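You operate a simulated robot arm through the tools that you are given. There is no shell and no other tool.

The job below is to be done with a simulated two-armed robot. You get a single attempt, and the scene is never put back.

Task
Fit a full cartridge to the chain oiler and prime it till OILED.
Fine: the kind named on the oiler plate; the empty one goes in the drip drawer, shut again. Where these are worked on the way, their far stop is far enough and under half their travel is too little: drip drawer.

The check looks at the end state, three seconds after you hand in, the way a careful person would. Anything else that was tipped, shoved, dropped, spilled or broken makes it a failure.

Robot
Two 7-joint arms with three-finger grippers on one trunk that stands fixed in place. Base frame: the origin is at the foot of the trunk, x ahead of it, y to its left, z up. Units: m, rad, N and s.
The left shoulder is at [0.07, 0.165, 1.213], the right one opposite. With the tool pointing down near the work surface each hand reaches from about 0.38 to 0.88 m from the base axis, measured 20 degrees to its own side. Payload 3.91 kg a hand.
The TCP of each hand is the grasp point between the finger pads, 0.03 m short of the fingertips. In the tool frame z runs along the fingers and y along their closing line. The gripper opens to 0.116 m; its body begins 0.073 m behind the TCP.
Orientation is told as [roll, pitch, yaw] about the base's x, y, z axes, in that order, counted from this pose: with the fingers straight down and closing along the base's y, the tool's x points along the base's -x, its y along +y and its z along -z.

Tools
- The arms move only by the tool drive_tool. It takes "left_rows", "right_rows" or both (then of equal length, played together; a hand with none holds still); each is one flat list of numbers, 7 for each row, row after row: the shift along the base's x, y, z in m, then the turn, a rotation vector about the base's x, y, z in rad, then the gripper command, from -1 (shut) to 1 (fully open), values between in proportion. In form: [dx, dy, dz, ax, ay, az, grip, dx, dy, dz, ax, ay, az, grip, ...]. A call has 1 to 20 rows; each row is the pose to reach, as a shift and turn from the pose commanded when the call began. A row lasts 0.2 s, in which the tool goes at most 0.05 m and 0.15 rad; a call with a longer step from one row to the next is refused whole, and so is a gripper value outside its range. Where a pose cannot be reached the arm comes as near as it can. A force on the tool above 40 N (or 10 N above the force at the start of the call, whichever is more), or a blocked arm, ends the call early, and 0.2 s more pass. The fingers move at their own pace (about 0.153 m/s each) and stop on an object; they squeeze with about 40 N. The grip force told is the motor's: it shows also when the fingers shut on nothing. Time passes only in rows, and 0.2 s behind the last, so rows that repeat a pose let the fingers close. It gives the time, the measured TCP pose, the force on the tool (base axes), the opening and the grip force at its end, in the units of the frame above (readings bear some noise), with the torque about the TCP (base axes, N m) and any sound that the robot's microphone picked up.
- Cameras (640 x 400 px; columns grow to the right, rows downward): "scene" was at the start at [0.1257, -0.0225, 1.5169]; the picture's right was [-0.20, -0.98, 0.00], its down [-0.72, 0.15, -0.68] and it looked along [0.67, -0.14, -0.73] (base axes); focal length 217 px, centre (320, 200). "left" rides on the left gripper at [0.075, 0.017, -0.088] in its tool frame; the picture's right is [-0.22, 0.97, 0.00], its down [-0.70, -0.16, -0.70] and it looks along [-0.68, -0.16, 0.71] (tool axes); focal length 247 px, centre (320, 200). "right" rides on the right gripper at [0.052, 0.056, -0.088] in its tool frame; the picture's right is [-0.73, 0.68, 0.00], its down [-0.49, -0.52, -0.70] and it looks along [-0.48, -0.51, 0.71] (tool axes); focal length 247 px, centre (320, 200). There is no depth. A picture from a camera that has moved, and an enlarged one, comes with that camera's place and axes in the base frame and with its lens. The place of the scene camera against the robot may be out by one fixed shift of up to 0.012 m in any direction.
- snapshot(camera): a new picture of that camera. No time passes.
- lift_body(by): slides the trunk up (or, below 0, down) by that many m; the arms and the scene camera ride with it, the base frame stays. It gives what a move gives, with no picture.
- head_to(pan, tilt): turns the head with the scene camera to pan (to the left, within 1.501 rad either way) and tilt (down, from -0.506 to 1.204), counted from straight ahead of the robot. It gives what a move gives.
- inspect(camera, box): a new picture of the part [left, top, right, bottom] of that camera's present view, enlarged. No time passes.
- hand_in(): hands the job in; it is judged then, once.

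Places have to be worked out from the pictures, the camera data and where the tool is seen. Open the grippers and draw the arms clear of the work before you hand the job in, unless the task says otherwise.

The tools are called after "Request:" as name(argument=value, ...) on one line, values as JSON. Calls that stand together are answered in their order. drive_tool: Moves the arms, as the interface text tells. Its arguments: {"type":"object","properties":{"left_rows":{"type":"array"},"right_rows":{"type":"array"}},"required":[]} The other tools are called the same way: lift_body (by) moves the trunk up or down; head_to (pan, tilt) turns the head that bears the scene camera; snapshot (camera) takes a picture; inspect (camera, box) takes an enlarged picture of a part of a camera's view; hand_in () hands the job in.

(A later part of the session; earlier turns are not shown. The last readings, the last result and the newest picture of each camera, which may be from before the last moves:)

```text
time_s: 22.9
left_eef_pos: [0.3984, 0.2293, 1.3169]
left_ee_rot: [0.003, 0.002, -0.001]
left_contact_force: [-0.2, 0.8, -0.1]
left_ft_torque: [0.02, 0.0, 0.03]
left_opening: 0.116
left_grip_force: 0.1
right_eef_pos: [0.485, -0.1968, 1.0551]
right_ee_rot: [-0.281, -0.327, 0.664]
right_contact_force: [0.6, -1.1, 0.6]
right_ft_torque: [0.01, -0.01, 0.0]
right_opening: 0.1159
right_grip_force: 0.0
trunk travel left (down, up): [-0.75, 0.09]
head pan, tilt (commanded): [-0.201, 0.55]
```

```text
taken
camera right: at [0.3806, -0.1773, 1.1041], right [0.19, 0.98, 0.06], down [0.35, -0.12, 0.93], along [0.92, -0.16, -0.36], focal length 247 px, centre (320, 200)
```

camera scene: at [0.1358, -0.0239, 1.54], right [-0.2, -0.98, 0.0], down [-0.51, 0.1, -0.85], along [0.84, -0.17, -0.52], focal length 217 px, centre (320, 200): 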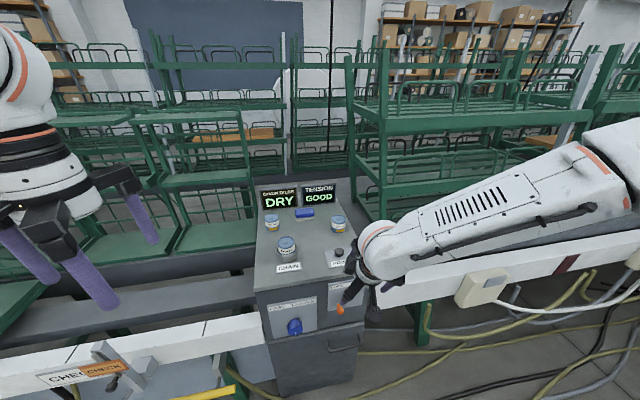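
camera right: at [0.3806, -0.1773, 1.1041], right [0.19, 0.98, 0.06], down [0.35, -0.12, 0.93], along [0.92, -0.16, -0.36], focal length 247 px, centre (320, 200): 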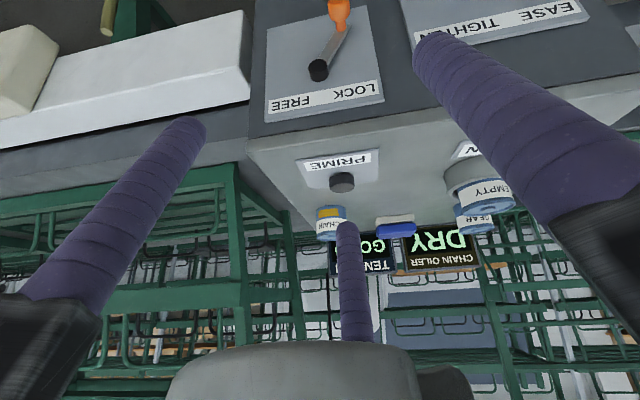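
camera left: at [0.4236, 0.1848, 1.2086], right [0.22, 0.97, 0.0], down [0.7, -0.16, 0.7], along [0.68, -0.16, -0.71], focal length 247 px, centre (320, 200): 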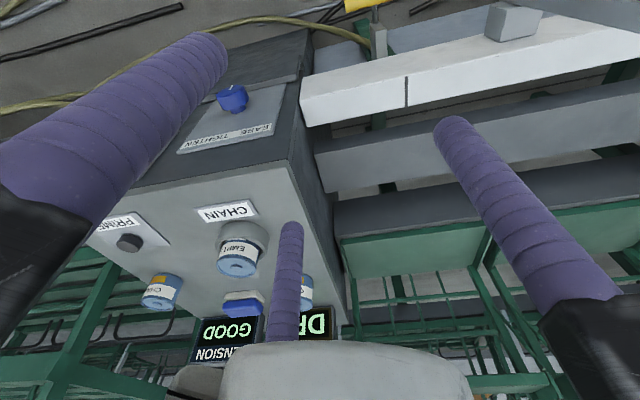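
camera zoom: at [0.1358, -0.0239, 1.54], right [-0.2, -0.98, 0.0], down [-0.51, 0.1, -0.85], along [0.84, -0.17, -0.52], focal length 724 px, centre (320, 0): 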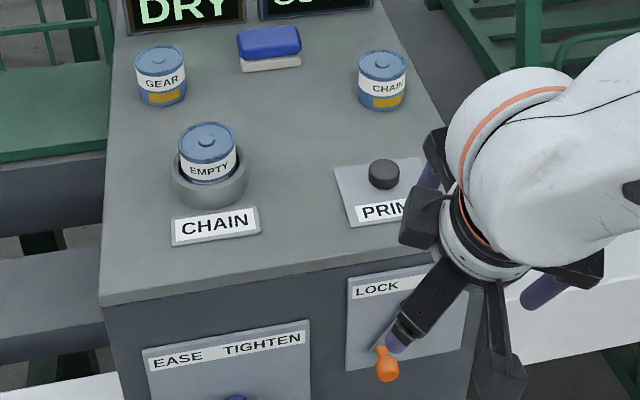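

The panel looks intact; I zoom in on the lever from the right camera to compare its angle with before.

Request:
inspect(camera="right", box=[240, 0, 420, 130])

Request:
inspect(camera="right", box=[280, 120, 520, 290])

```text
3.08 times, centred on (330, 65) of right
camera zoom: at [0.3806, -0.1773, 1.1041], right [0.19, 0.98, 0.06], down [0.35, -0.12, 0.93], along [0.92, -0.16, -0.36], focal length 760 px, centre (289, 615)
```

zoom: 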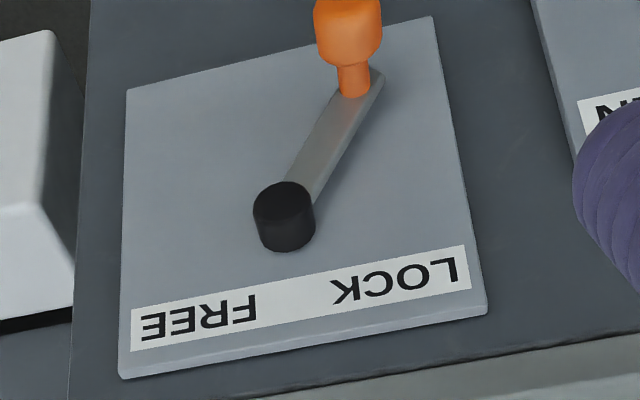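

```text
2.35 times, centred on (400, 205) of right
camera zoom: at [0.3806, -0.1773, 1.1041], right [0.19, 0.98, 0.06], down [0.35, -0.12, 0.93], along [0.92, -0.16, -0.36], focal length 581 px, centre (132, 188)
```

zoom: 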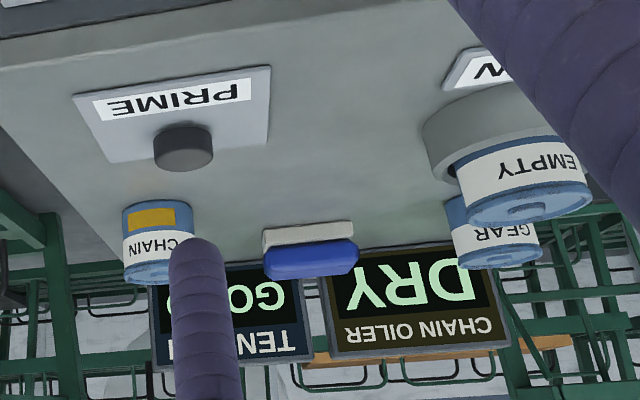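

The lever's arm still makes the same angle (about 28 degrees), so nothing was moved. I back the right hand away from the panel first, then lower it well in front of the cabinet.

Request:
drive_tool(right_rows=[-0.035, 0, 0, 0, 0, 0, 1, -0.07, 0, 0, 0, 0, 0, 1, -0.08, 0, -0.04, 0, 0, 0, 1, -0.08, 0, -0.08, 0, 0, 0, 1, -0.08, 0, -0.12, 0, 0, 0, 1, -0.08, 0, -0.16, 0, 0, 0, 1, -0.08, 0, -0.2, 0, 0, 0, 1, -0.08, 0, -0.24, 0, 0, 0, 1, -0.08, 0, -0.28, 0, 0, 0, 1, -0.08, 0, -0.32, 0, 0, 0, 1, -0.08, 0, -0.36, 0, 0, 0, 1, -0.08, 0, -0.4, 0, 0, 0, 1, -0.08, 0, -0.4, 0, 0, 0, 1])

Request:
snapshot(camera="right")

Request:
snapshot(camera="scene")

```text
time_s: 25.7
left_eef_pos: [0.3989, 0.2283, 1.3174]
left_ee_rot: [0.0, 0.001, 0.003]
left_contact_force: [-0.3, -0.5, 0.9]
left_ft_torque: [0.0, -0.04, -0.06]
left_opening: 0.1159
left_grip_force: 0.0
right_eef_pos: [0.4029, -0.1964, 0.6559]
right_ee_rot: [-0.28, -0.326, 0.663]
right_contact_force: [0.0, -1.2, -0.3]
right_ft_torque: [-0.02, -0.02, -0.01]
right_opening: 0.1159
right_grip_force: 0.1
right hand out of reach, approached as far as the arm can: row 2, 3, 4, 5, 6, 7
trunk travel left (down, up): [-0.75, 0.09]
head pan, tilt (commanded): [-0.201, 0.55]
```

```text
taken
camera right: at [0.2991, -0.1776, 0.705], right [0.19, 0.98, 0.06], down [0.35, -0.12, 0.93], along [0.92, -0.16, -0.36], focal length 247 px, centre (320, 200)
```

right: 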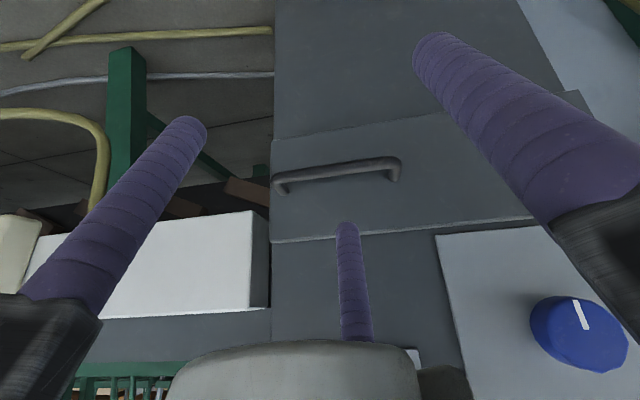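

```text
taken
camera scene: at [0.1352, -0.0238, 1.5401], right [-0.2, -0.98, 0.0], down [-0.51, 0.1, -0.85], along [0.84, -0.17, -0.52], focal length 217 px, centre (320, 200)
```

scene: 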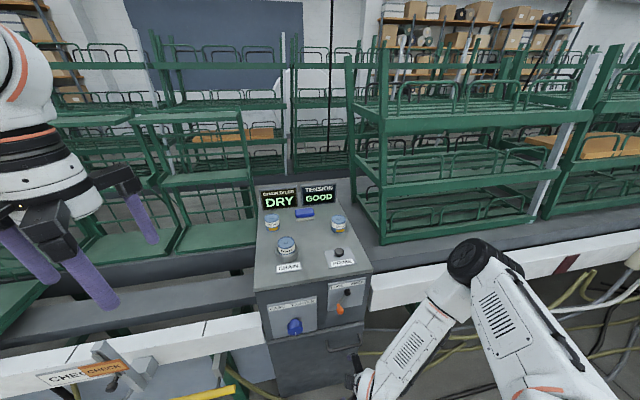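

The handle is in good view and the hand is at (0.40, -0.196, 0.656). I tilt to about 45 degrees, part-close the fingers to about 50 mm, and go to a pre-grasp point 7 cm short of the bar.

Request:
drive_tool(right_rows=[0.018, -0.002, -0.008, 0, -0.09, 0, 0.4, 0.038, -0.004, -0.016, 0, -0.18, 0, 0, 0.058, -0.006, -0.024, 0, -0.27, 0, -0.138, 0.078, -0.006, -0.0315, 0, -0.359, 0, -0.138, 0.078, -0.006, -0.0315, 0, -0.359, 0, -0.138, 0.078, -0.006, -0.0315, 0, -0.359, 0, -0.138])

Request:
snapshot(camera="right")

Request:
inspect(camera="scene", box=[240, 250, 420, 400])

```text
time_s: 27.1
left_eef_pos: [0.3983, 0.2289, 1.317]
left_ee_rot: [0.0, 0.002, 0.001]
left_contact_force: [-0.6, 1.1, -0.4]
left_ft_torque: [-0.01, 0.01, -0.02]
left_opening: 0.116
left_grip_force: 0.1
right_eef_pos: [0.4811, -0.2026, 0.6239]
right_ee_rot: [-0.549, -0.598, 0.784]
right_contact_force: [1.0, -0.3, 1.0]
right_ft_torque: [-0.03, 0.02, 0.01]
right_opening: 0.0499
right_grip_force: 0.1
trunk travel left (down, up): [-0.75, 0.09]
head pan, tilt (commanded): [-0.201, 0.55]
```

```text
taken
camera right: at [0.3671, -0.1842, 0.6325], right [0.16, 0.98, 0.12], down [0.0, -0.12, 0.99], along [0.99, -0.16, -0.02], focal length 247 px, centre (320, 200)
```

right: 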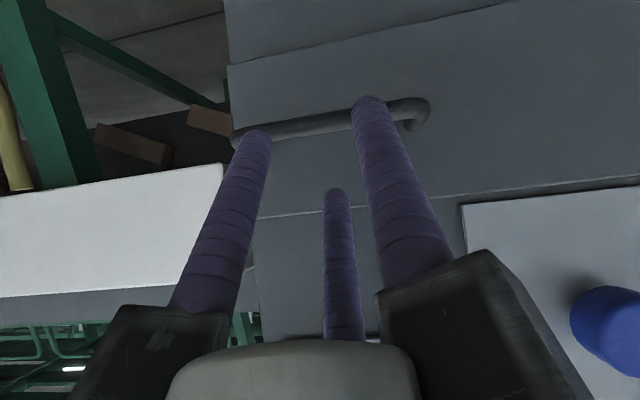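

```text
2.67 times, centred on (330, 325) of scene
camera zoom: at [0.1358, -0.0241, 1.54], right [-0.2, -0.98, 0.0], down [-0.51, 0.1, -0.85], along [0.84, -0.17, -0.52], focal length 580 px, centre (293, -133)
```

zoom: 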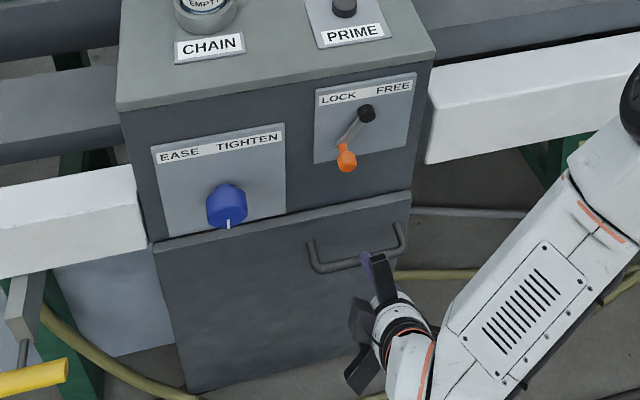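

The pose is good: bar seen at the predicted pixel, just ahead of the fingertips. I correct a 5-degree twist and slide along the finger direction so the bar comes between the fingers.

Request:
drive_tool(right_rows=[0.006, 0, -0.006, 0.035, 0, -0.035, -0.138, 0.014, 0, -0.014, 0.07, 0, -0.07, -0.138, 0.026, 0, -0.026, 0.07, 0, -0.07, -0.138, 0.038, 0, -0.037, 0.07, 0, -0.07, -0.138, 0.05, 0, -0.049, 0.07, 0, -0.07, -0.138, 0.05, 0, -0.049, 0.07, 0, -0.07, -0.138])

Request:
snapshot(camera="right")

Request:
inspect(camera="scene", box=[280, 280, 400, 400])

```text
time_s: 28.5
left_eef_pos: [0.3976, 0.2289, 1.3182]
left_ee_rot: [0.0, 0.001, 0.002]
left_contact_force: [-1.1, -0.1, 0.1]
left_ft_torque: [0.01, -0.02, 0.01]
left_opening: 0.1161
left_grip_force: 0.1
right_eef_pos: [0.5322, -0.2024, 0.5755]
right_ee_rot: [-0.48, -0.645, 0.676]
right_contact_force: [0.9, -0.2, 0.0]
right_ft_torque: [0.01, -0.01, 0.03]
right_opening: 0.0497
right_grip_force: 0.0
trunk travel left (down, up): [-0.75, 0.09]
head pan, tilt (commanded): [-0.201, 0.55]
```

```text
taken
camera right: at [0.4191, -0.1767, 0.5846], right [0.23, 0.96, 0.19], down [-0.01, -0.19, 0.98], along [0.97, -0.23, -0.03], focal length 247 px, centre (320, 200)
```

right: 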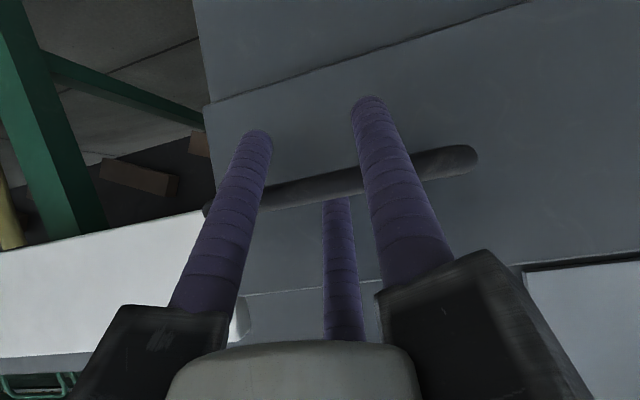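

```text
3.33 times, centred on (340, 340) of scene
camera zoom: at [0.1354, -0.0242, 1.5401], right [-0.2, -0.98, 0.0], down [-0.51, 0.1, -0.85], along [0.84, -0.17, -0.52], focal length 724 px, centre (253, -267)
```

zoom: 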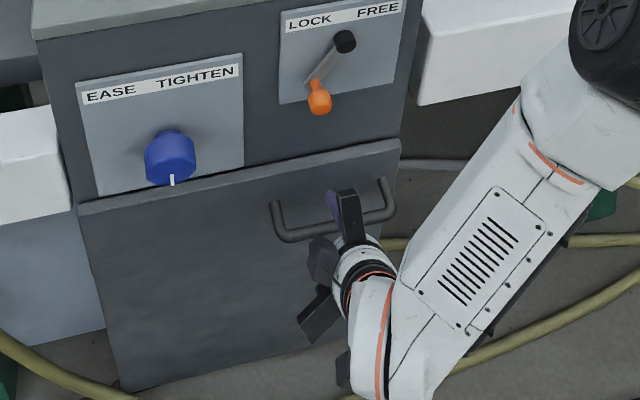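

The bar lies between the two near fingers and the far one, so I close the gripper on it.

Request:
drive_tool(right_rows=[0, 0, 0, 0, 0, 0, -0.6, 0, 0, 0, 0, 0, 0, -1, 0, 0, 0, 0, 0, 0, -1, 0, 0, 0, 0, 0, 0, -1])

Request:
snapshot(camera="right")

```text
time_s: 29.5
left_eef_pos: [0.3972, 0.2294, 1.3172]
left_ee_rot: [0.001, 0.001, 0.003]
left_contact_force: [-0.2, -0.2, -0.2]
left_ft_torque: [-0.01, -0.02, -0.03]
left_opening: 0.1162
left_grip_force: 0.1
right_eef_pos: [0.5322, -0.2034, 0.5748]
right_ee_rot: [-0.483, -0.646, 0.678]
right_contact_force: [0.6, -0.8, 11.4]
right_ft_torque: [-0.22, -0.09, 0.31]
right_opening: 0.0235
right_grip_force: 45.0
trunk travel left (down, up): [-0.75, 0.09]
head pan, tilt (commanded): [-0.201, 0.55]
```

```text
taken
camera right: at [0.4192, -0.1765, 0.5854], right [0.23, 0.96, 0.19], down [-0.02, -0.19, 0.98], along [0.97, -0.23, -0.03], focal length 247 px, centre (320, 200)
```

right: 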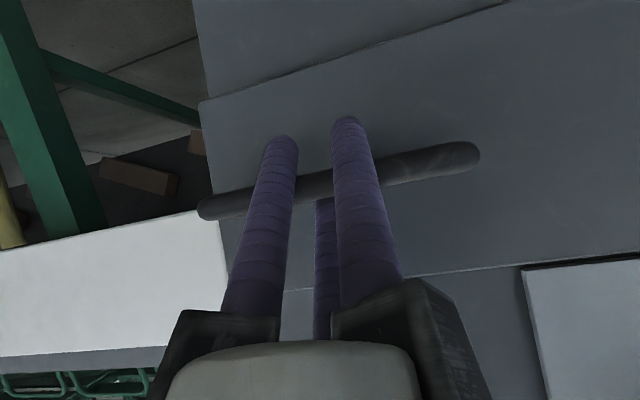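

The handle is firmly gripped (45 N). I pull straight back slowly, 6 cm at first, to see whether the drawer moves.

Request:
drive_tool(right_rows=[-0.01, 0, 0, 0, 0, 0, -1, -0.02, 0, 0, 0, 0, 0, -1, -0.03, 0, 0, 0, 0, 0, -1, -0.04, 0, 0, 0, 0, 0, -1, -0.05, 0, 0, 0, 0, 0, -1, -0.06, 0, 0, 0, 0, 0, -1, -0.06, 0, 0, 0, 0, 0, -1])

Request:
snapshot(camera="scene")

Request:
snapshot(camera="right")

```text
time_s: 31.1
left_eef_pos: [0.3967, 0.2291, 1.3183]
left_ee_rot: [0.001, 0.0, 0.001]
left_contact_force: [-0.8, 0.7, -0.1]
left_ft_torque: [-0.02, 0.01, -0.01]
left_opening: 0.1158
left_grip_force: 0.0
right_eef_pos: [0.472, -0.2028, 0.576]
right_ee_rot: [-0.483, -0.645, 0.676]
right_contact_force: [-0.3, -5.6, 16.5]
right_ft_torque: [-0.74, -0.13, -0.07]
right_opening: 0.0234
right_grip_force: 45.0
trunk travel left (down, up): [-0.75, 0.09]
head pan, tilt (commanded): [-0.201, 0.55]
```

```text
taken
camera scene: at [0.134, -0.0236, 1.5402], right [-0.2, -0.98, 0.0], down [-0.51, 0.1, -0.85], along [0.84, -0.17, -0.52], focal length 217 px, centre (320, 200)
```

scene: 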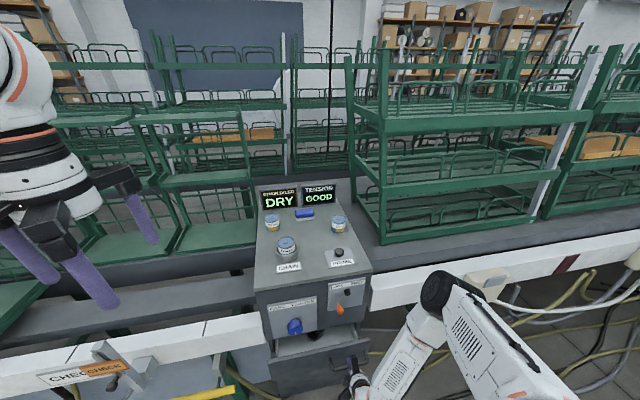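

```text
taken
camera right: at [0.3588, -0.1764, 0.5855], right [0.23, 0.96, 0.19], down [-0.01, -0.19, 0.98], along [0.97, -0.23, -0.03], focal length 247 px, centre (320, 200)
```

right: 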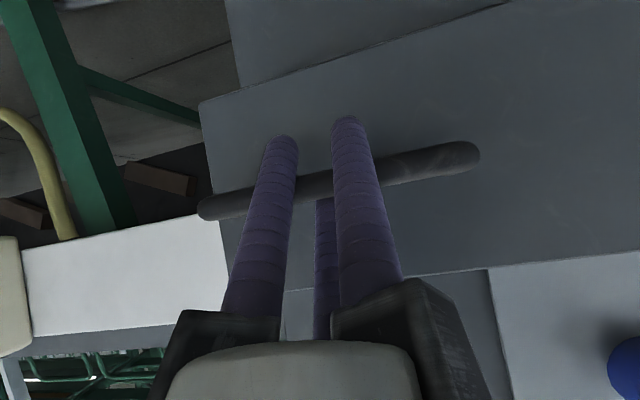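

The drawer slides freely. I keep pulling in small steps, easing the tilt slightly as the arm folds.

Request:
drive_tool(right_rows=[-0.012, 0, 0, 0, 0.02, 0, -1, -0.024, 0, 0, 0, 0.04, 0, -1, -0.036, 0, 0, 0, 0.06, 0, -1, -0.048, 0, 0, 0, 0.08, 0, -1, -0.06, 0, 0, 0, 0.1, 0, -1, -0.072, 0, 0, 0, 0.12, 0, -1, -0.08, 0, 0, 0, 0.14, 0, -1, -0.08, 0, 0, 0, 0.14, 0, -1])

Request:
snapshot(camera="scene")

```text
time_s: 32.9
left_eef_pos: [0.3959, 0.2281, 1.3186]
left_ee_rot: [-0.001, -0.002, 0.001]
left_contact_force: [-0.3, -0.8, 0.3]
left_ft_torque: [0.02, 0.02, 0.02]
left_opening: 0.1158
left_grip_force: 0.1
right_eef_pos: [0.3912, -0.2038, 0.5752]
right_ee_rot: [-0.38, -0.534, 0.619]
right_contact_force: [1.4, -12.3, 23.7]
right_ft_torque: [-0.49, -0.17, 0.29]
right_opening: 0.0234
right_grip_force: 44.9
trunk travel left (down, up): [-0.75, 0.09]
head pan, tilt (commanded): [-0.201, 0.55]
```

```text
taken
camera scene: at [0.1337, -0.0242, 1.5403], right [-0.2, -0.98, 0.0], down [-0.51, 0.1, -0.85], along [0.84, -0.17, -0.52], focal length 217 px, centre (320, 200)
```

scene: 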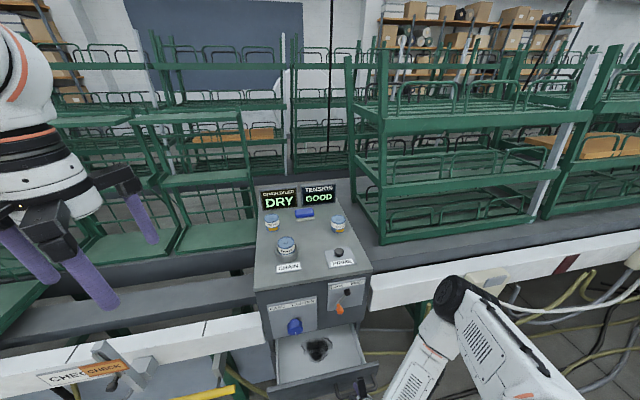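

The drawer is 14 cm out and its tray is visible. I keep pulling gently, relieving the small vertical and sideways load, until it meets its stop.

Request:
drive_tool(right_rows=[-0.01, -0.002, 0.002, 0, 0.02, 0, -1, -0.02, -0.003, 0.003, 0, 0.04, 0, -1, -0.03, -0.003, 0.003, 0, 0.06, 0, -1, -0.04, -0.003, 0.003, 0, 0.08, 0, -1, -0.05, -0.003, 0.003, 0, 0.1, 0, -1, -0.06, -0.003, 0.003, 0, 0.12, 0, -1, -0.06, -0.003, 0.003, 0, 0.12, 0, -1])

Request:
snapshot(camera="scene")

```text
time_s: 33.9
left_eef_pos: [0.4005, 0.2289, 1.3164]
left_ee_rot: [0.001, 0.002, 0.001]
left_contact_force: [0.0, -0.1, 0.2]
left_ft_torque: [0.03, -0.03, 0.04]
left_opening: 0.1158
left_grip_force: 0.1
right_eef_pos: [0.3497, -0.203, 0.5769]
right_ee_rot: [-0.32, -0.464, 0.592]
right_contact_force: [0.1, 15.2, -25.7]
right_ft_torque: [-1.72, 0.13, -0.15]
right_opening: 0.0235
right_grip_force: 44.6
trunk travel left (down, up): [-0.75, 0.09]
head pan, tilt (commanded): [-0.201, 0.55]
stopped in row 4 (right hand): the force on the tool passed its limit at 42 N (the readings are from after the stop); the commanded pose is now the measured one
```

```text
taken
camera scene: at [0.1366, -0.0236, 1.5399], right [-0.2, -0.98, 0.0], down [-0.51, 0.1, -0.85], along [0.84, -0.17, -0.52], focal length 217 px, centre (320, 200)
```

scene: 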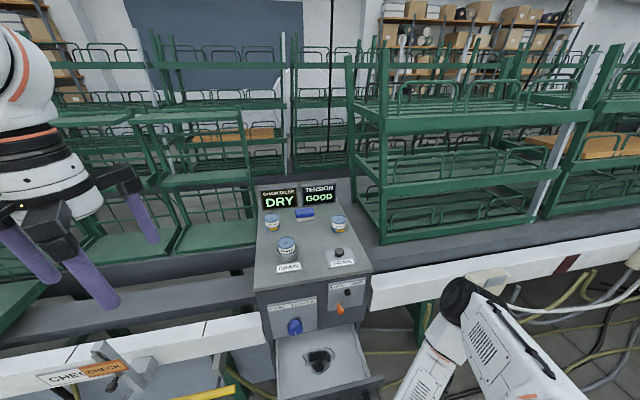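

It stopped at a total of 18 cm pulled. I test with a small extra pull to see whether this is the drawer's far stop.

Request:
drive_tool(right_rows=[-0.004, 0, -0.002, 0, 0, 0, -1, -0.008, 0, -0.003, 0, 0, 0, -1, -0.012, 0, -0.003, 0, 0, 0, -1, -0.015, 0, -0.003, 0, 0, 0, -1])

Request:
inspect(camera="scene", box=[240, 280, 420, 400])

```text
time_s: 34.9
left_eef_pos: [0.397, 0.2281, 1.3175]
left_ee_rot: [-0.003, 0.0, 0.003]
left_contact_force: [0.7, -0.1, 0.0]
left_ft_torque: [-0.02, 0.01, -0.03]
left_opening: 0.116
left_grip_force: 0.0
right_eef_pos: [0.3383, -0.2032, 0.5773]
right_ee_rot: [-0.325, -0.473, 0.595]
right_contact_force: [-0.3, 10.8, 15.8]
right_ft_torque: [0.15, -0.09, 0.78]
right_opening: 0.0232
right_grip_force: 44.8
trunk travel left (down, up): [-0.75, 0.09]
head pan, tilt (commanded): [-0.201, 0.55]
```

```text
3.33 times, centred on (330, 340) of scene
camera zoom: at [0.1344, -0.0222, 1.5405], right [-0.2, -0.98, 0.0], down [-0.51, 0.1, -0.85], along [0.84, -0.17, -0.52], focal length 724 px, centre (287, -267)
```

zoom: 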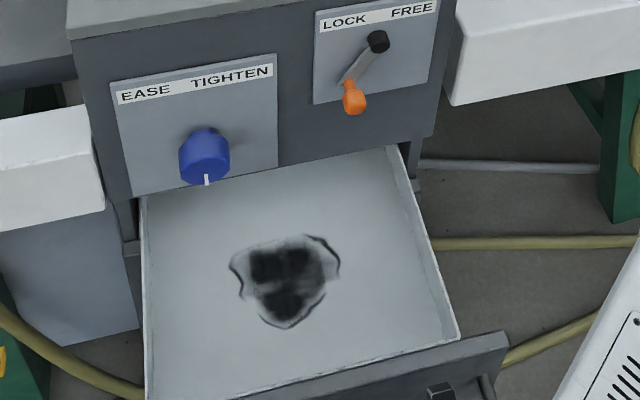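

It still moves with no pull resistance, so the earlier stop was only vertical load. I keep pulling in small steps.

Request:
drive_tool(right_rows=[-0.008, 0.001, 0.001, 0, 0.015, 0, -1, -0.016, 0.001, 0.001, 0, 0.03, 0, -1, -0.024, 0.001, 0.001, 0, 0.045, 0, -1, -0.032, 0.001, 0.001, 0, 0.06, 0, -1, -0.04, 0.001, 0.001, 0, 0.075, 0, -1, -0.04, 0.001, 0.001, 0, 0.075, 0, -1])

Request:
inspect(camera="scene", box=[240, 280, 420, 400])

```text
time_s: 36.5
left_eef_pos: [0.3983, 0.2269, 1.317]
left_ee_rot: [0.0, -0.002, 0.0]
left_contact_force: [-0.2, -0.3, 1.5]
left_ft_torque: [0.03, 0.04, 0.03]
left_opening: 0.1162
left_grip_force: 0.1
right_eef_pos: [0.2977, -0.2029, 0.5767]
right_ee_rot: [-0.285, -0.413, 0.578]
right_contact_force: [0.4, -1.7, 21.7]
right_ft_torque: [-1.19, -0.28, -0.06]
right_opening: 0.0231
right_grip_force: 45.3
trunk travel left (down, up): [-0.75, 0.09]
head pan, tilt (commanded): [-0.201, 0.55]
stopped in row 6 (right hand): the force on the tool passed its limit at 41 N (the readings are from after the stop); the commanded pose is now the measured one
```

```text
3.33 times, centred on (330, 340) of scene
camera zoom: at [0.1348, -0.0236, 1.5399], right [-0.2, -0.98, 0.0], down [-0.51, 0.1, -0.85], along [0.84, -0.17, -0.52], focal length 724 px, centre (287, -267)
```

zoom: 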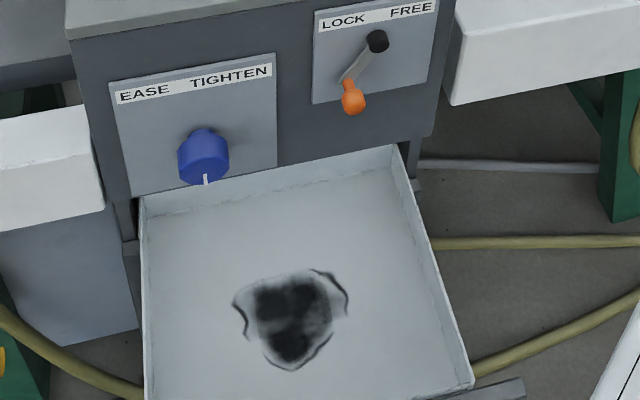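

The tray's back wall is now visible, so it is almost fully out (23 cm). One more small test pull to feel for the stop.

Request:
drive_tool(right_rows=[-0.005, 0, 0.003, 0, 0, 0, -1, -0.01, 0, 0.004, 0, 0, 0, -1, -0.015, 0, 0.004, 0, 0, 0, -1, -0.015, 0, 0.004, 0, 0, 0, -1])

Request:
snapshot(camera="scene")

```text
time_s: 37.0
left_eef_pos: [0.3996, 0.2277, 1.3165]
left_ee_rot: [0.0, 0.002, 0.002]
left_contact_force: [-0.9, 0.2, -0.3]
left_ft_torque: [0.01, -0.03, -0.03]
left_opening: 0.1158
left_grip_force: 0.1
right_eef_pos: [0.2966, -0.2025, 0.577]
right_ee_rot: [-0.286, -0.415, 0.578]
right_contact_force: [14.8, 13.0, -44.4]
right_ft_torque: [-0.46, 0.26, 0.5]
right_opening: 0.0236
right_grip_force: 44.6
trunk travel left (down, up): [-0.75, 0.09]
head pan, tilt (commanded): [-0.201, 0.55]
stopped in row 2 (right hand): the force on the tool passed its limit at 46 N (the readings are from after the stop); the commanded pose is now the measured one
```

```text
taken
camera scene: at [0.1382, -0.0243, 1.5388], right [-0.2, -0.98, 0.0], down [-0.51, 0.1, -0.85], along [0.83, -0.17, -0.52], focal length 217 px, centre (320, 200)
```

scene: 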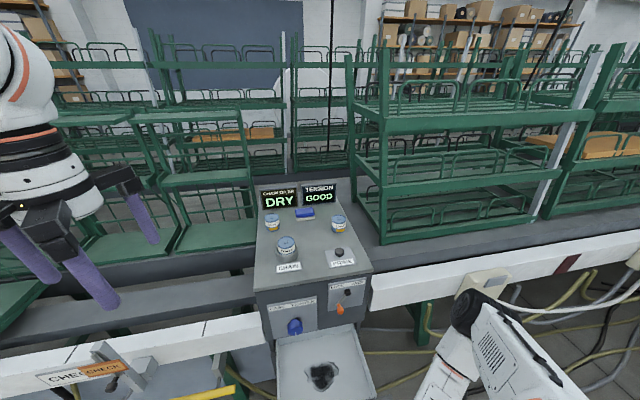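

An x-force now appears: the drawer is against its far stop (about 23.6 cm). I open the fingers a little and back out along the finger direction.

Request:
drive_tool(right_rows=[0.002, 0, 0, 0, 0, 0, -0.6, 0.002, 0, 0, 0, 0, 0, -0.1, 0.002, 0, 0, 0, 0, 0, -0.1, 0.002, 0, 0, 0, 0, 0, -0.1])

Request:
snapshot(camera="right")

```text
time_s: 38.0
left_eef_pos: [0.399, 0.2268, 1.3166]
left_ee_rot: [0.001, 0.002, 0.0]
left_contact_force: [-0.3, -0.3, -0.5]
left_ft_torque: [-0.03, 0.02, -0.01]
left_opening: 0.1161
left_grip_force: 0.0
right_eef_pos: [0.2966, -0.2042, 0.579]
right_ee_rot: [-0.285, -0.414, 0.577]
right_contact_force: [0.2, -0.6, -0.1]
right_ft_torque: [0.05, -0.02, -0.01]
right_opening: 0.0522
right_grip_force: 0.1
trunk travel left (down, up): [-0.75, 0.09]
head pan, tilt (commanded): [-0.201, 0.55]
```

```text
taken
camera right: at [0.1908, -0.1775, 0.6204], right [0.27, 0.96, 0.12], down [0.26, -0.19, 0.95], along [0.93, -0.22, -0.3], focal length 247 px, centre (320, 200)
```

right: 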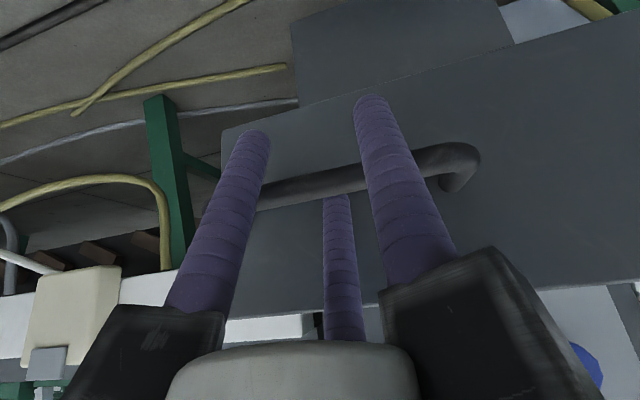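

Fingers are free of the bar; I back out along the finger axis, up and slightly toward the robot.

Request:
drive_tool(right_rows=[-0.01, 0, 0.018, 0, 0, 0, -0.1, -0.02, 0, 0.036, 0, 0, 0, -0.1, -0.03, 0, 0.055, 0, 0, 0, -0.1, -0.045, 0, 0.085, 0, 0, 0, -0.1, -0.045, 0, 0.085, 0, 0, 0, -0.1])

Request:
snapshot(camera="right")

```text
time_s: 39.2
left_eef_pos: [0.3992, 0.2265, 1.3172]
left_ee_rot: [-0.001, 0.003, 0.0]
left_contact_force: [0.2, 0.2, 1.5]
left_ft_torque: [-0.01, 0.04, 0.02]
left_opening: 0.1159
left_grip_force: 0.1
right_eef_pos: [0.2506, -0.2043, 0.6634]
right_ee_rot: [-0.289, -0.415, 0.578]
right_contact_force: [0.5, 0.2, 0.7]
right_ft_torque: [-0.02, -0.02, -0.02]
right_opening: 0.0521
right_grip_force: 0.0
trunk travel left (down, up): [-0.75, 0.09]
head pan, tilt (commanded): [-0.201, 0.55]
```

```text
taken
camera right: at [0.1453, -0.1774, 0.7056], right [0.27, 0.96, 0.12], down [0.26, -0.19, 0.95], along [0.93, -0.22, -0.3], focal length 247 px, centre (320, 200)
```

right: 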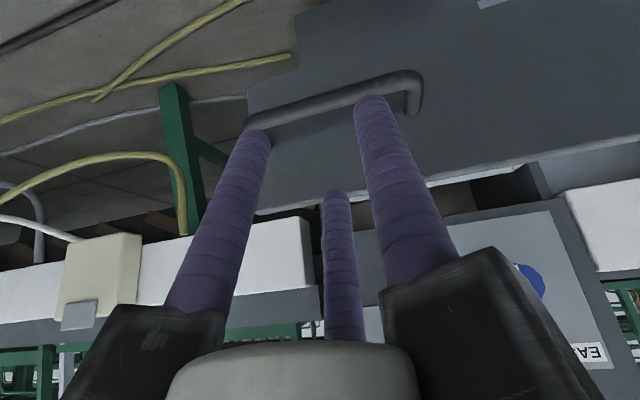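

Both tray and handle are clear. Now I move the right hand aside to the right and bring the left hand toward the cartridge socket at a safe height.

Request:
drive_tool(left_rows=[0.025, -0.022, -0.008, 0, 0, 0, 1, 0.05, -0.045, -0.017, 0, 0, 0, 1, 0.075, -0.068, -0.026, 0, 0, 0, 1, 0.1, -0.09, -0.035, 0, 0, 0, 1, 0.125, -0.112, -0.044, 0, 0, 0, 1, 0.15, -0.135, -0.053, 0, 0, 0, 1, 0.175, -0.158, -0.062, 0, 0, 0, 1, 0.2, -0.18, -0.07, 0, 0, 0, 1], right_rows=[0, -0.01, 0.03, 0, 0, 0, -0.1, 0, -0.045, 0.05, 0, 0, 0, -0.1, 0, -0.085, 0.05, 0, 0, 0, -0.1, 0, -0.125, 0.05, 0, 0, 0, -0.1, 0.02, -0.165, 0.05, 0, 0, 0, 0, 0.04, -0.2, 0.05, 0, 0, 0, 0.3, 0.06, -0.235, 0.05, 0, 0, 0, 0.6, 0.08, -0.25, 0.05, 0, 0, 0, 1])

Request:
snapshot(camera="left")

Request:
snapshot(camera="scene")

```text
time_s: 41.0
left_eef_pos: [0.6011, 0.0476, 1.2467]
left_ee_rot: [0.0, 0.004, 0.002]
left_contact_force: [0.2, 0.1, 0.5]
left_ft_torque: [-0.05, 0.03, -0.01]
left_opening: 0.116
left_grip_force: 0.1
right_eef_pos: [0.3088, -0.3491, 0.6911]
right_ee_rot: [-0.367, -0.393, 0.58]
right_contact_force: [0.4, -0.4, 0.6]
right_ft_torque: [-0.02, 0.02, 0.01]
right_opening: 0.1158
right_grip_force: 0.0
right hand out of reach, approached as far as the arm can: row 4, 5, 6, 7, 8
trunk travel left (down, up): [-0.75, 0.09]
head pan, tilt (commanded): [-0.201, 0.55]
```

```text
taken
camera left: at [0.5257, 0.0645, 1.3367], right [0.22, 0.97, 0.0], down [0.7, -0.16, 0.7], along [0.68, -0.16, -0.72], focal length 247 px, centre (320, 200)
```

left: 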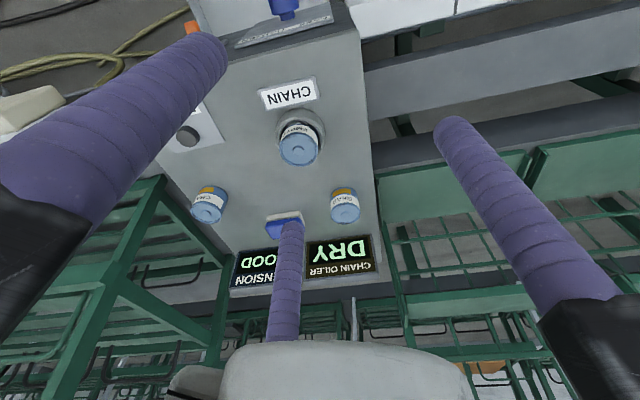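

```text
taken
camera scene: at [0.1386, -0.0241, 1.5397], right [-0.2, -0.98, 0.0], down [-0.51, 0.1, -0.85], along [0.83, -0.17, -0.52], focal length 217 px, centre (320, 200)
```

scene: 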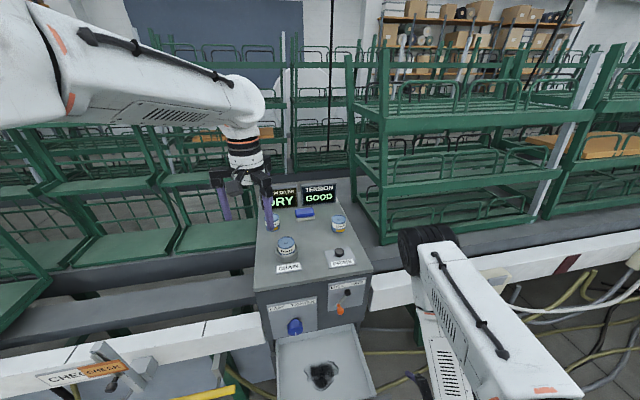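

The left camera has a clear view of all three cartridges. I zoom in to locate EMPTY and CHAIN precisely.

Request:
inspect(camera="left", box=[170, 60, 390, 240])

Request:
inspect(camera="left", box=[250, 70, 350, 180])

```text
2.22 times, centred on (280, 150) of left
camera zoom: at [0.5257, 0.0645, 1.3367], right [0.22, 0.97, 0.0], down [0.7, -0.16, 0.7], along [0.68, -0.16, -0.72], focal length 549 px, centre (409, 311)
```

zoom: 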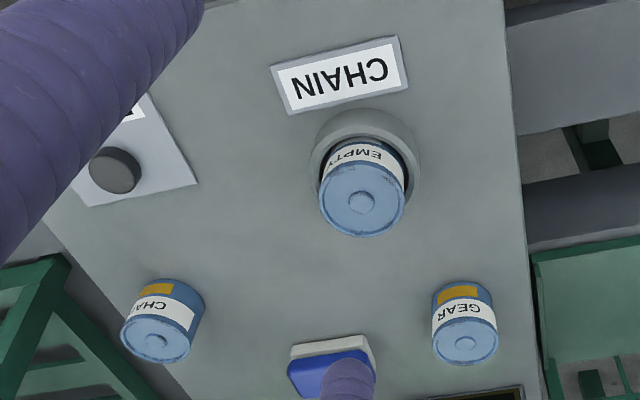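

```text
3.64 times, centred on (300, 125) of left
camera zoom: at [0.5257, 0.0645, 1.3367], right [0.22, 0.97, 0.0], down [0.7, -0.16, 0.7], along [0.68, -0.16, -0.72], focal length 898 px, centre (393, 473)
```

zoom: 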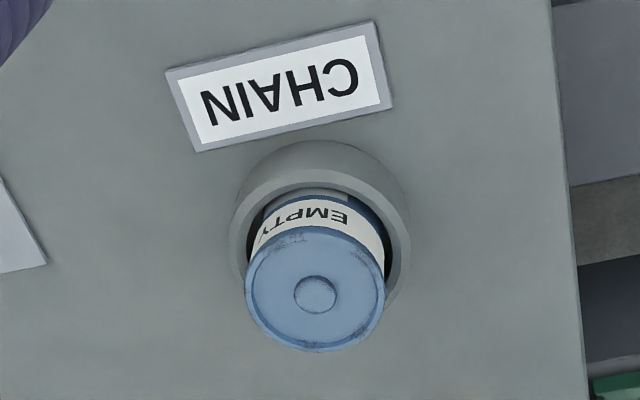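

The left camera puts the EMPTY cartridge's nub at (0.7225, -0.014, 1.017), the ring top near z 0.97 and the CHAIN cartridge near (0.827, -0.236, 1.007). I bring the left hand above EMPTY.

Request:
drive_tool(left_rows=[0.03, -0.015, -0.015, 0, 0, 0, 1, 0.06, -0.03, -0.03, 0, 0, 0, 1, 0.09, -0.045, -0.05, 0, 0, 0, 1, 0.1215, -0.0614, -0.075, 0, 0, 0, 1, 0.1215, -0.0614, -0.11, 0, 0, 0, 1, 0.1215, -0.0614, -0.14, 0, 0, 0, 1, 0.1215, -0.0614, -0.14, 0, 0, 0, 1])

Request:
snapshot(camera="left")

Request:
inspect(camera="scene", box=[230, 140, 390, 280])

```text
time_s: 42.6
left_eef_pos: [0.7219, -0.015, 1.1076]
left_ee_rot: [0.0, 0.001, 0.001]
left_contact_force: [0.7, 0.5, 0.4]
left_ft_torque: [0.0, 0.0, -0.04]
left_opening: 0.1161
left_grip_force: 0.2
right_eef_pos: [0.3088, -0.3501, 0.691]
right_ee_rot: [-0.368, -0.392, 0.58]
right_contact_force: [-0.1, 0.8, -0.6]
right_ft_torque: [0.0, -0.04, 0.01]
right_opening: 0.116
right_grip_force: 0.1
trunk travel left (down, up): [-0.75, 0.09]
head pan, tilt (commanded): [-0.201, 0.55]
```

```text
taken
camera left: at [0.6469, 0.0038, 1.1972], right [0.22, 0.97, 0.0], down [0.7, -0.16, 0.7], along [0.68, -0.16, -0.72], focal length 247 px, centre (320, 200)
```

left: 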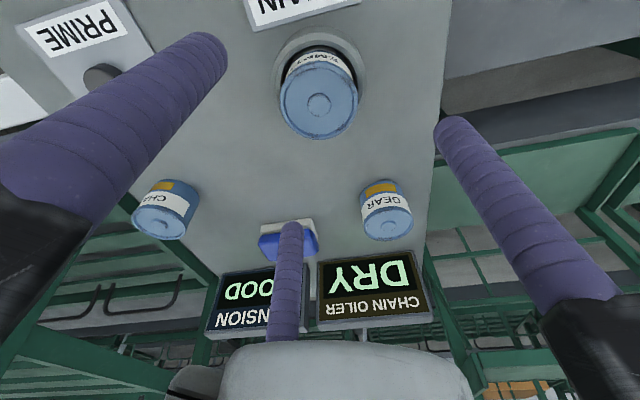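

```text
2.86 times, centred on (310, 210) of scene
camera zoom: at [0.1362, -0.0243, 1.54], right [-0.2, -0.98, 0.0], down [-0.51, 0.1, -0.85], along [0.84, -0.17, -0.52], focal length 621 px, centre (349, 171)
```

zoom: 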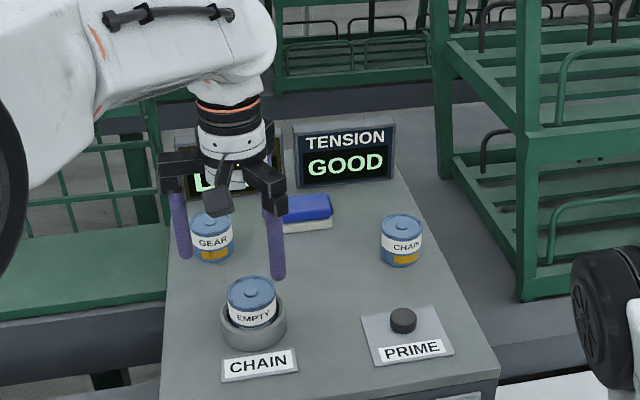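

The hand is centred over EMPTY within 1 mm. I lower it to z 1.008, with the fingertips just above the ring.

Request:
drive_tool(left_rows=[0.001, 0, -0.025, 0, 0, 0, 1, 0.001, 0, -0.05, 0, 0, 0, 1, 0.001, 0, -0.075, 0, 0, 0, 1, 0.001, 0, -0.09, 0, 0, 0, 1, 0.001, 0, -0.1, 0, 0, 0, 1, 0.001, 0, -0.1, 0, 0, 0, 1])

Request:
snapshot(camera="left")

Request:
inspect(camera="scene", box=[240, 200, 340, 290])

```text
time_s: 44.0
left_eef_pos: [0.7215, -0.0137, 1.0068]
left_ee_rot: [-0.001, 0.003, 0.0]
left_contact_force: [-0.6, 0.5, -1.3]
left_ft_torque: [-0.01, 0.0, 0.0]
left_opening: 0.1163
left_grip_force: 0.0
right_eef_pos: [0.3079, -0.3484, 0.6915]
right_ee_rot: [-0.369, -0.395, 0.58]
right_contact_force: [0.1, 0.3, 0.6]
right_ft_torque: [-0.03, 0.0, 0.0]
right_opening: 0.1161
right_grip_force: 0.1
trunk travel left (down, up): [-0.75, 0.09]
head pan, tilt (commanded): [-0.201, 0.55]
```

```text
taken
camera left: at [0.6464, 0.0033, 1.0963], right [0.22, 0.97, 0.0], down [0.7, -0.16, 0.7], along [0.68, -0.16, -0.72], focal length 247 px, centre (320, 200)
```

left: 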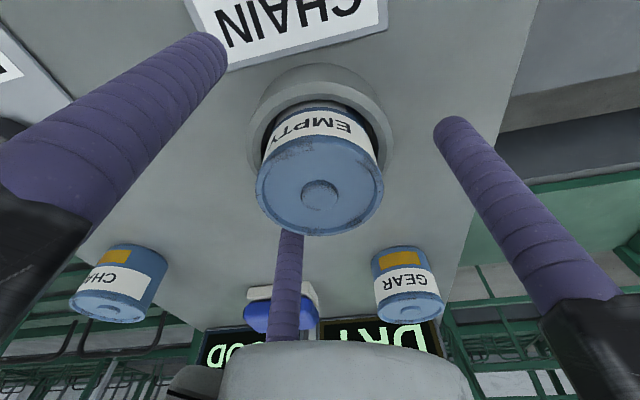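

```text
4.44 times, centred on (290, 245) of scene
camera zoom: at [0.1358, -0.0241, 1.54], right [-0.2, -0.98, 0.0], down [-0.51, 0.1, -0.85], along [0.84, -0.17, -0.52], focal length 966 px, centre (453, 0)
```

zoom: 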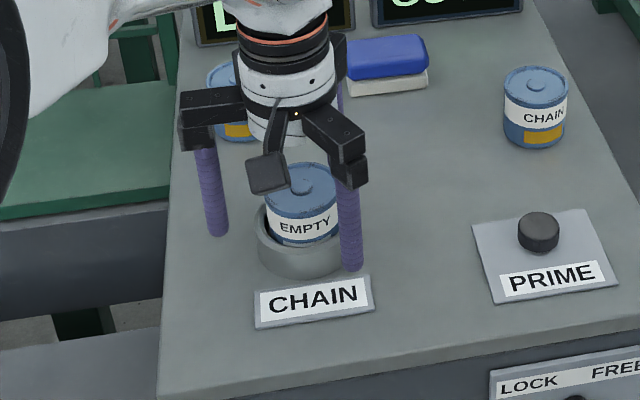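

The hand surrounds the cartridge without contact. I close the fingers on it.

Request:
drive_tool(left_rows=[0, 0, 0, 0, 0, 0, 0.4, 0, 0, 0, 0, 0, 0, 0.1, 0, 0, 0, 0, 0, 0, -0.2, 0, 0, 0, 0, 0, 0, -1, 0, 0, 0, 0, 0, 0, -1, 0, 0, 0, 0, 0, 0, -1])

Request:
snapshot(camera="left")

```text
time_s: 45.4
left_eef_pos: [0.722, -0.0138, 1.0086]
left_ee_rot: [-0.002, -0.002, 0.001]
left_contact_force: [6.8, -2.8, 16.4]
left_ft_torque: [-0.02, 0.1, -0.02]
left_opening: 0.0582
left_grip_force: 40.1
right_eef_pos: [0.3083, -0.3484, 0.6922]
right_ee_rot: [-0.369, -0.394, 0.579]
right_contact_force: [0.2, -0.2, -0.8]
right_ft_torque: [-0.01, 0.0, -0.01]
right_opening: 0.1161
right_grip_force: 0.1
trunk travel left (down, up): [-0.75, 0.09]
head pan, tilt (commanded): [-0.201, 0.55]
```

```text
taken
camera left: at [0.6464, 0.003, 1.0981], right [0.22, 0.97, 0.0], down [0.7, -0.16, 0.7], along [0.68, -0.16, -0.71], focal length 247 px, centre (320, 200)
```

left: 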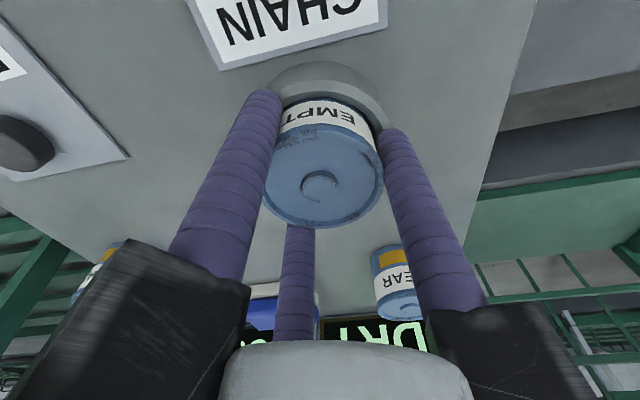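

EMPTY is gripped (58 mm across, 40 N). I lift it straight up, slowly at first.

Request:
drive_tool(left_rows=[0, 0, 0.006, 0, 0, 0, -1, 0, 0, 0.012, 0, 0, 0, -1, 0, 0, 0.02, 0, 0, 0, -1, 0, 0, 0.035, 0, 0, 0, -1, 0, 0, 0.055, 0, 0, 0, -1, 0, 0, 0.08, 0, 0, 0, -1, 0, 0, 0.1, 0, 0, 0, -1, 0, 0, 0.1, 0, 0, 0, -1])

Request:
snapshot(camera="left")

Request:
inspect(camera="scene", box=[230, 140, 390, 280])

```text
time_s: 47.2
left_eef_pos: [0.7229, -0.0144, 1.108]
left_ee_rot: [-0.001, 0.001, 0.0]
left_contact_force: [0.3, -0.7, -0.8]
left_ft_torque: [0.03, -0.02, -0.03]
left_opening: 0.0583
left_grip_force: 40.1
right_eef_pos: [0.3078, -0.3492, 0.6916]
right_ee_rot: [-0.367, -0.393, 0.579]
right_contact_force: [0.3, 0.5, -0.2]
right_ft_torque: [0.0, -0.02, 0.0]
right_opening: 0.1162
right_grip_force: 0.1
trunk travel left (down, up): [-0.75, 0.09]
head pan, tilt (commanded): [-0.201, 0.55]
```

```text
taken
camera left: at [0.6481, 0.0026, 1.1973], right [0.22, 0.97, 0.0], down [0.7, -0.16, 0.7], along [0.68, -0.16, -0.72], focal length 247 px, centre (320, 200)
```

left: 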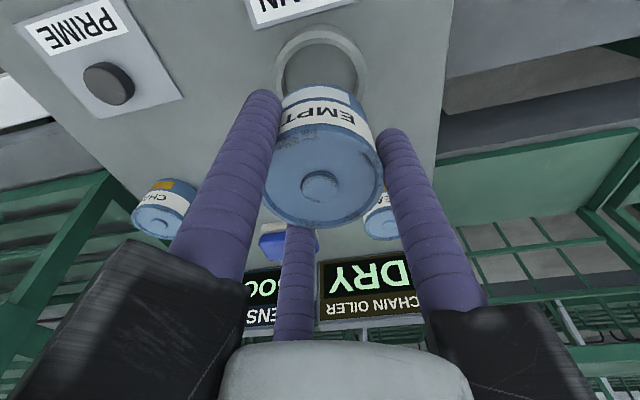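

```text
2.86 times, centred on (310, 210) of scene
camera zoom: at [0.1366, -0.0242, 1.5399], right [-0.2, -0.98, 0.0], down [-0.51, 0.1, -0.85], along [0.84, -0.17, -0.52], focal length 621 px, centre (349, 171)
```

zoom: 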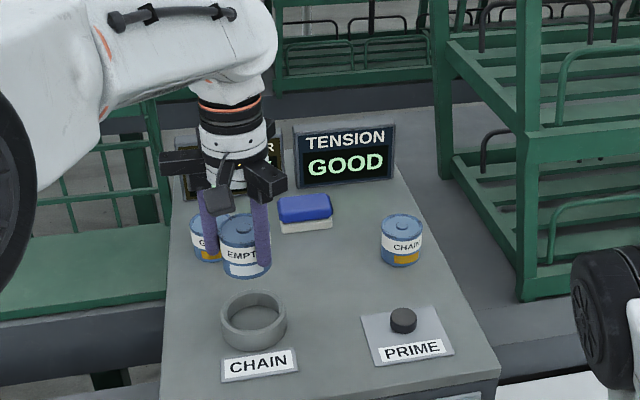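

EMPTY is out and the socket ring stands free. I carry it back over the front of the machine to above the open drawer.

Request:
drive_tool(left_rows=[-0.02, -0.004, 0.01, 0, 0, 0, -1, -0.055, -0.014, 0.02, 0, 0, 0, -1, -0.095, -0.026, 0.02, 0, 0, 0, -1, -0.135, -0.038, 0.02, 0, 0, 0, -1, -0.175, -0.05, 0.02, 0, 0, 0, -1, -0.215, -0.062, 0.02, 0, 0, 0, -1, -0.255, -0.074, 0.02, 0, 0, 0, -1, -0.29, -0.084, 0.02, 0, 0, 0, -1, -0.29, -0.084, 0.0, 0, 0, 0, -1, -0.29, -0.084, 0.0, 0, 0, 0, -1])

Request:
snapshot(camera="left")

Request:
snapshot(camera="scene")

```text
time_s: 49.4
left_eef_pos: [0.4295, -0.0992, 1.1092]
left_ee_rot: [0.001, -0.001, -0.001]
left_contact_force: [0.9, 0.7, 0.3]
left_ft_torque: [0.04, 0.0, -0.03]
left_opening: 0.0578
left_grip_force: 40.2
right_eef_pos: [0.3064, -0.3472, 0.6919]
right_ee_rot: [-0.369, -0.394, 0.58]
right_contact_force: [0.2, -0.2, -0.6]
right_ft_torque: [0.02, -0.01, 0.03]
right_opening: 0.116
right_grip_force: 0.0
trunk travel left (down, up): [-0.75, 0.09]
head pan, tilt (commanded): [-0.201, 0.55]
```

```text
taken
camera left: at [0.3548, -0.0819, 1.1989], right [0.22, 0.97, 0.0], down [0.7, -0.16, 0.7], along [0.68, -0.16, -0.71], focal length 247 px, centre (320, 200)
```

left: 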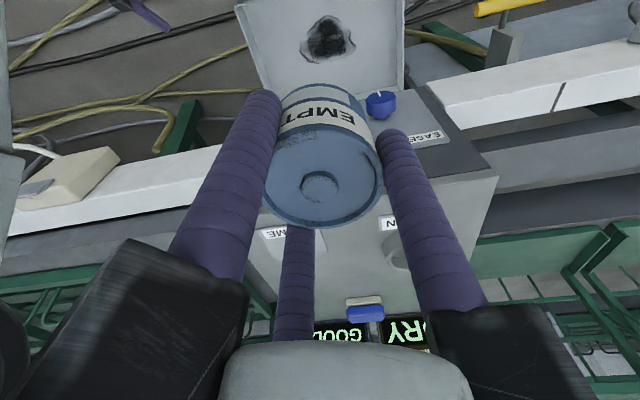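

```text
taken
camera scene: at [0.135, -0.0242, 1.5401], right [-0.2, -0.98, 0.0], down [-0.51, 0.1, -0.85], along [0.84, -0.17, -0.52], focal length 217 px, centre (320, 200)
```

scene: 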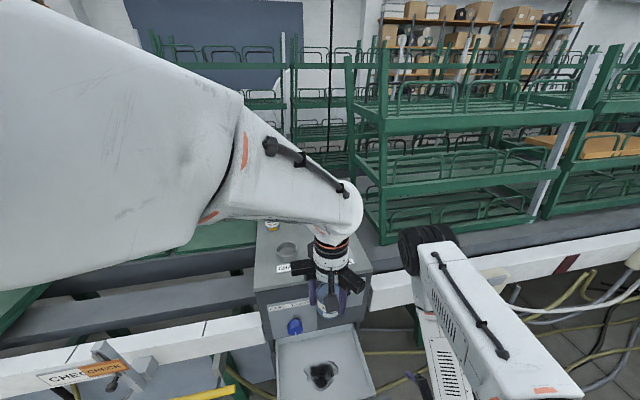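

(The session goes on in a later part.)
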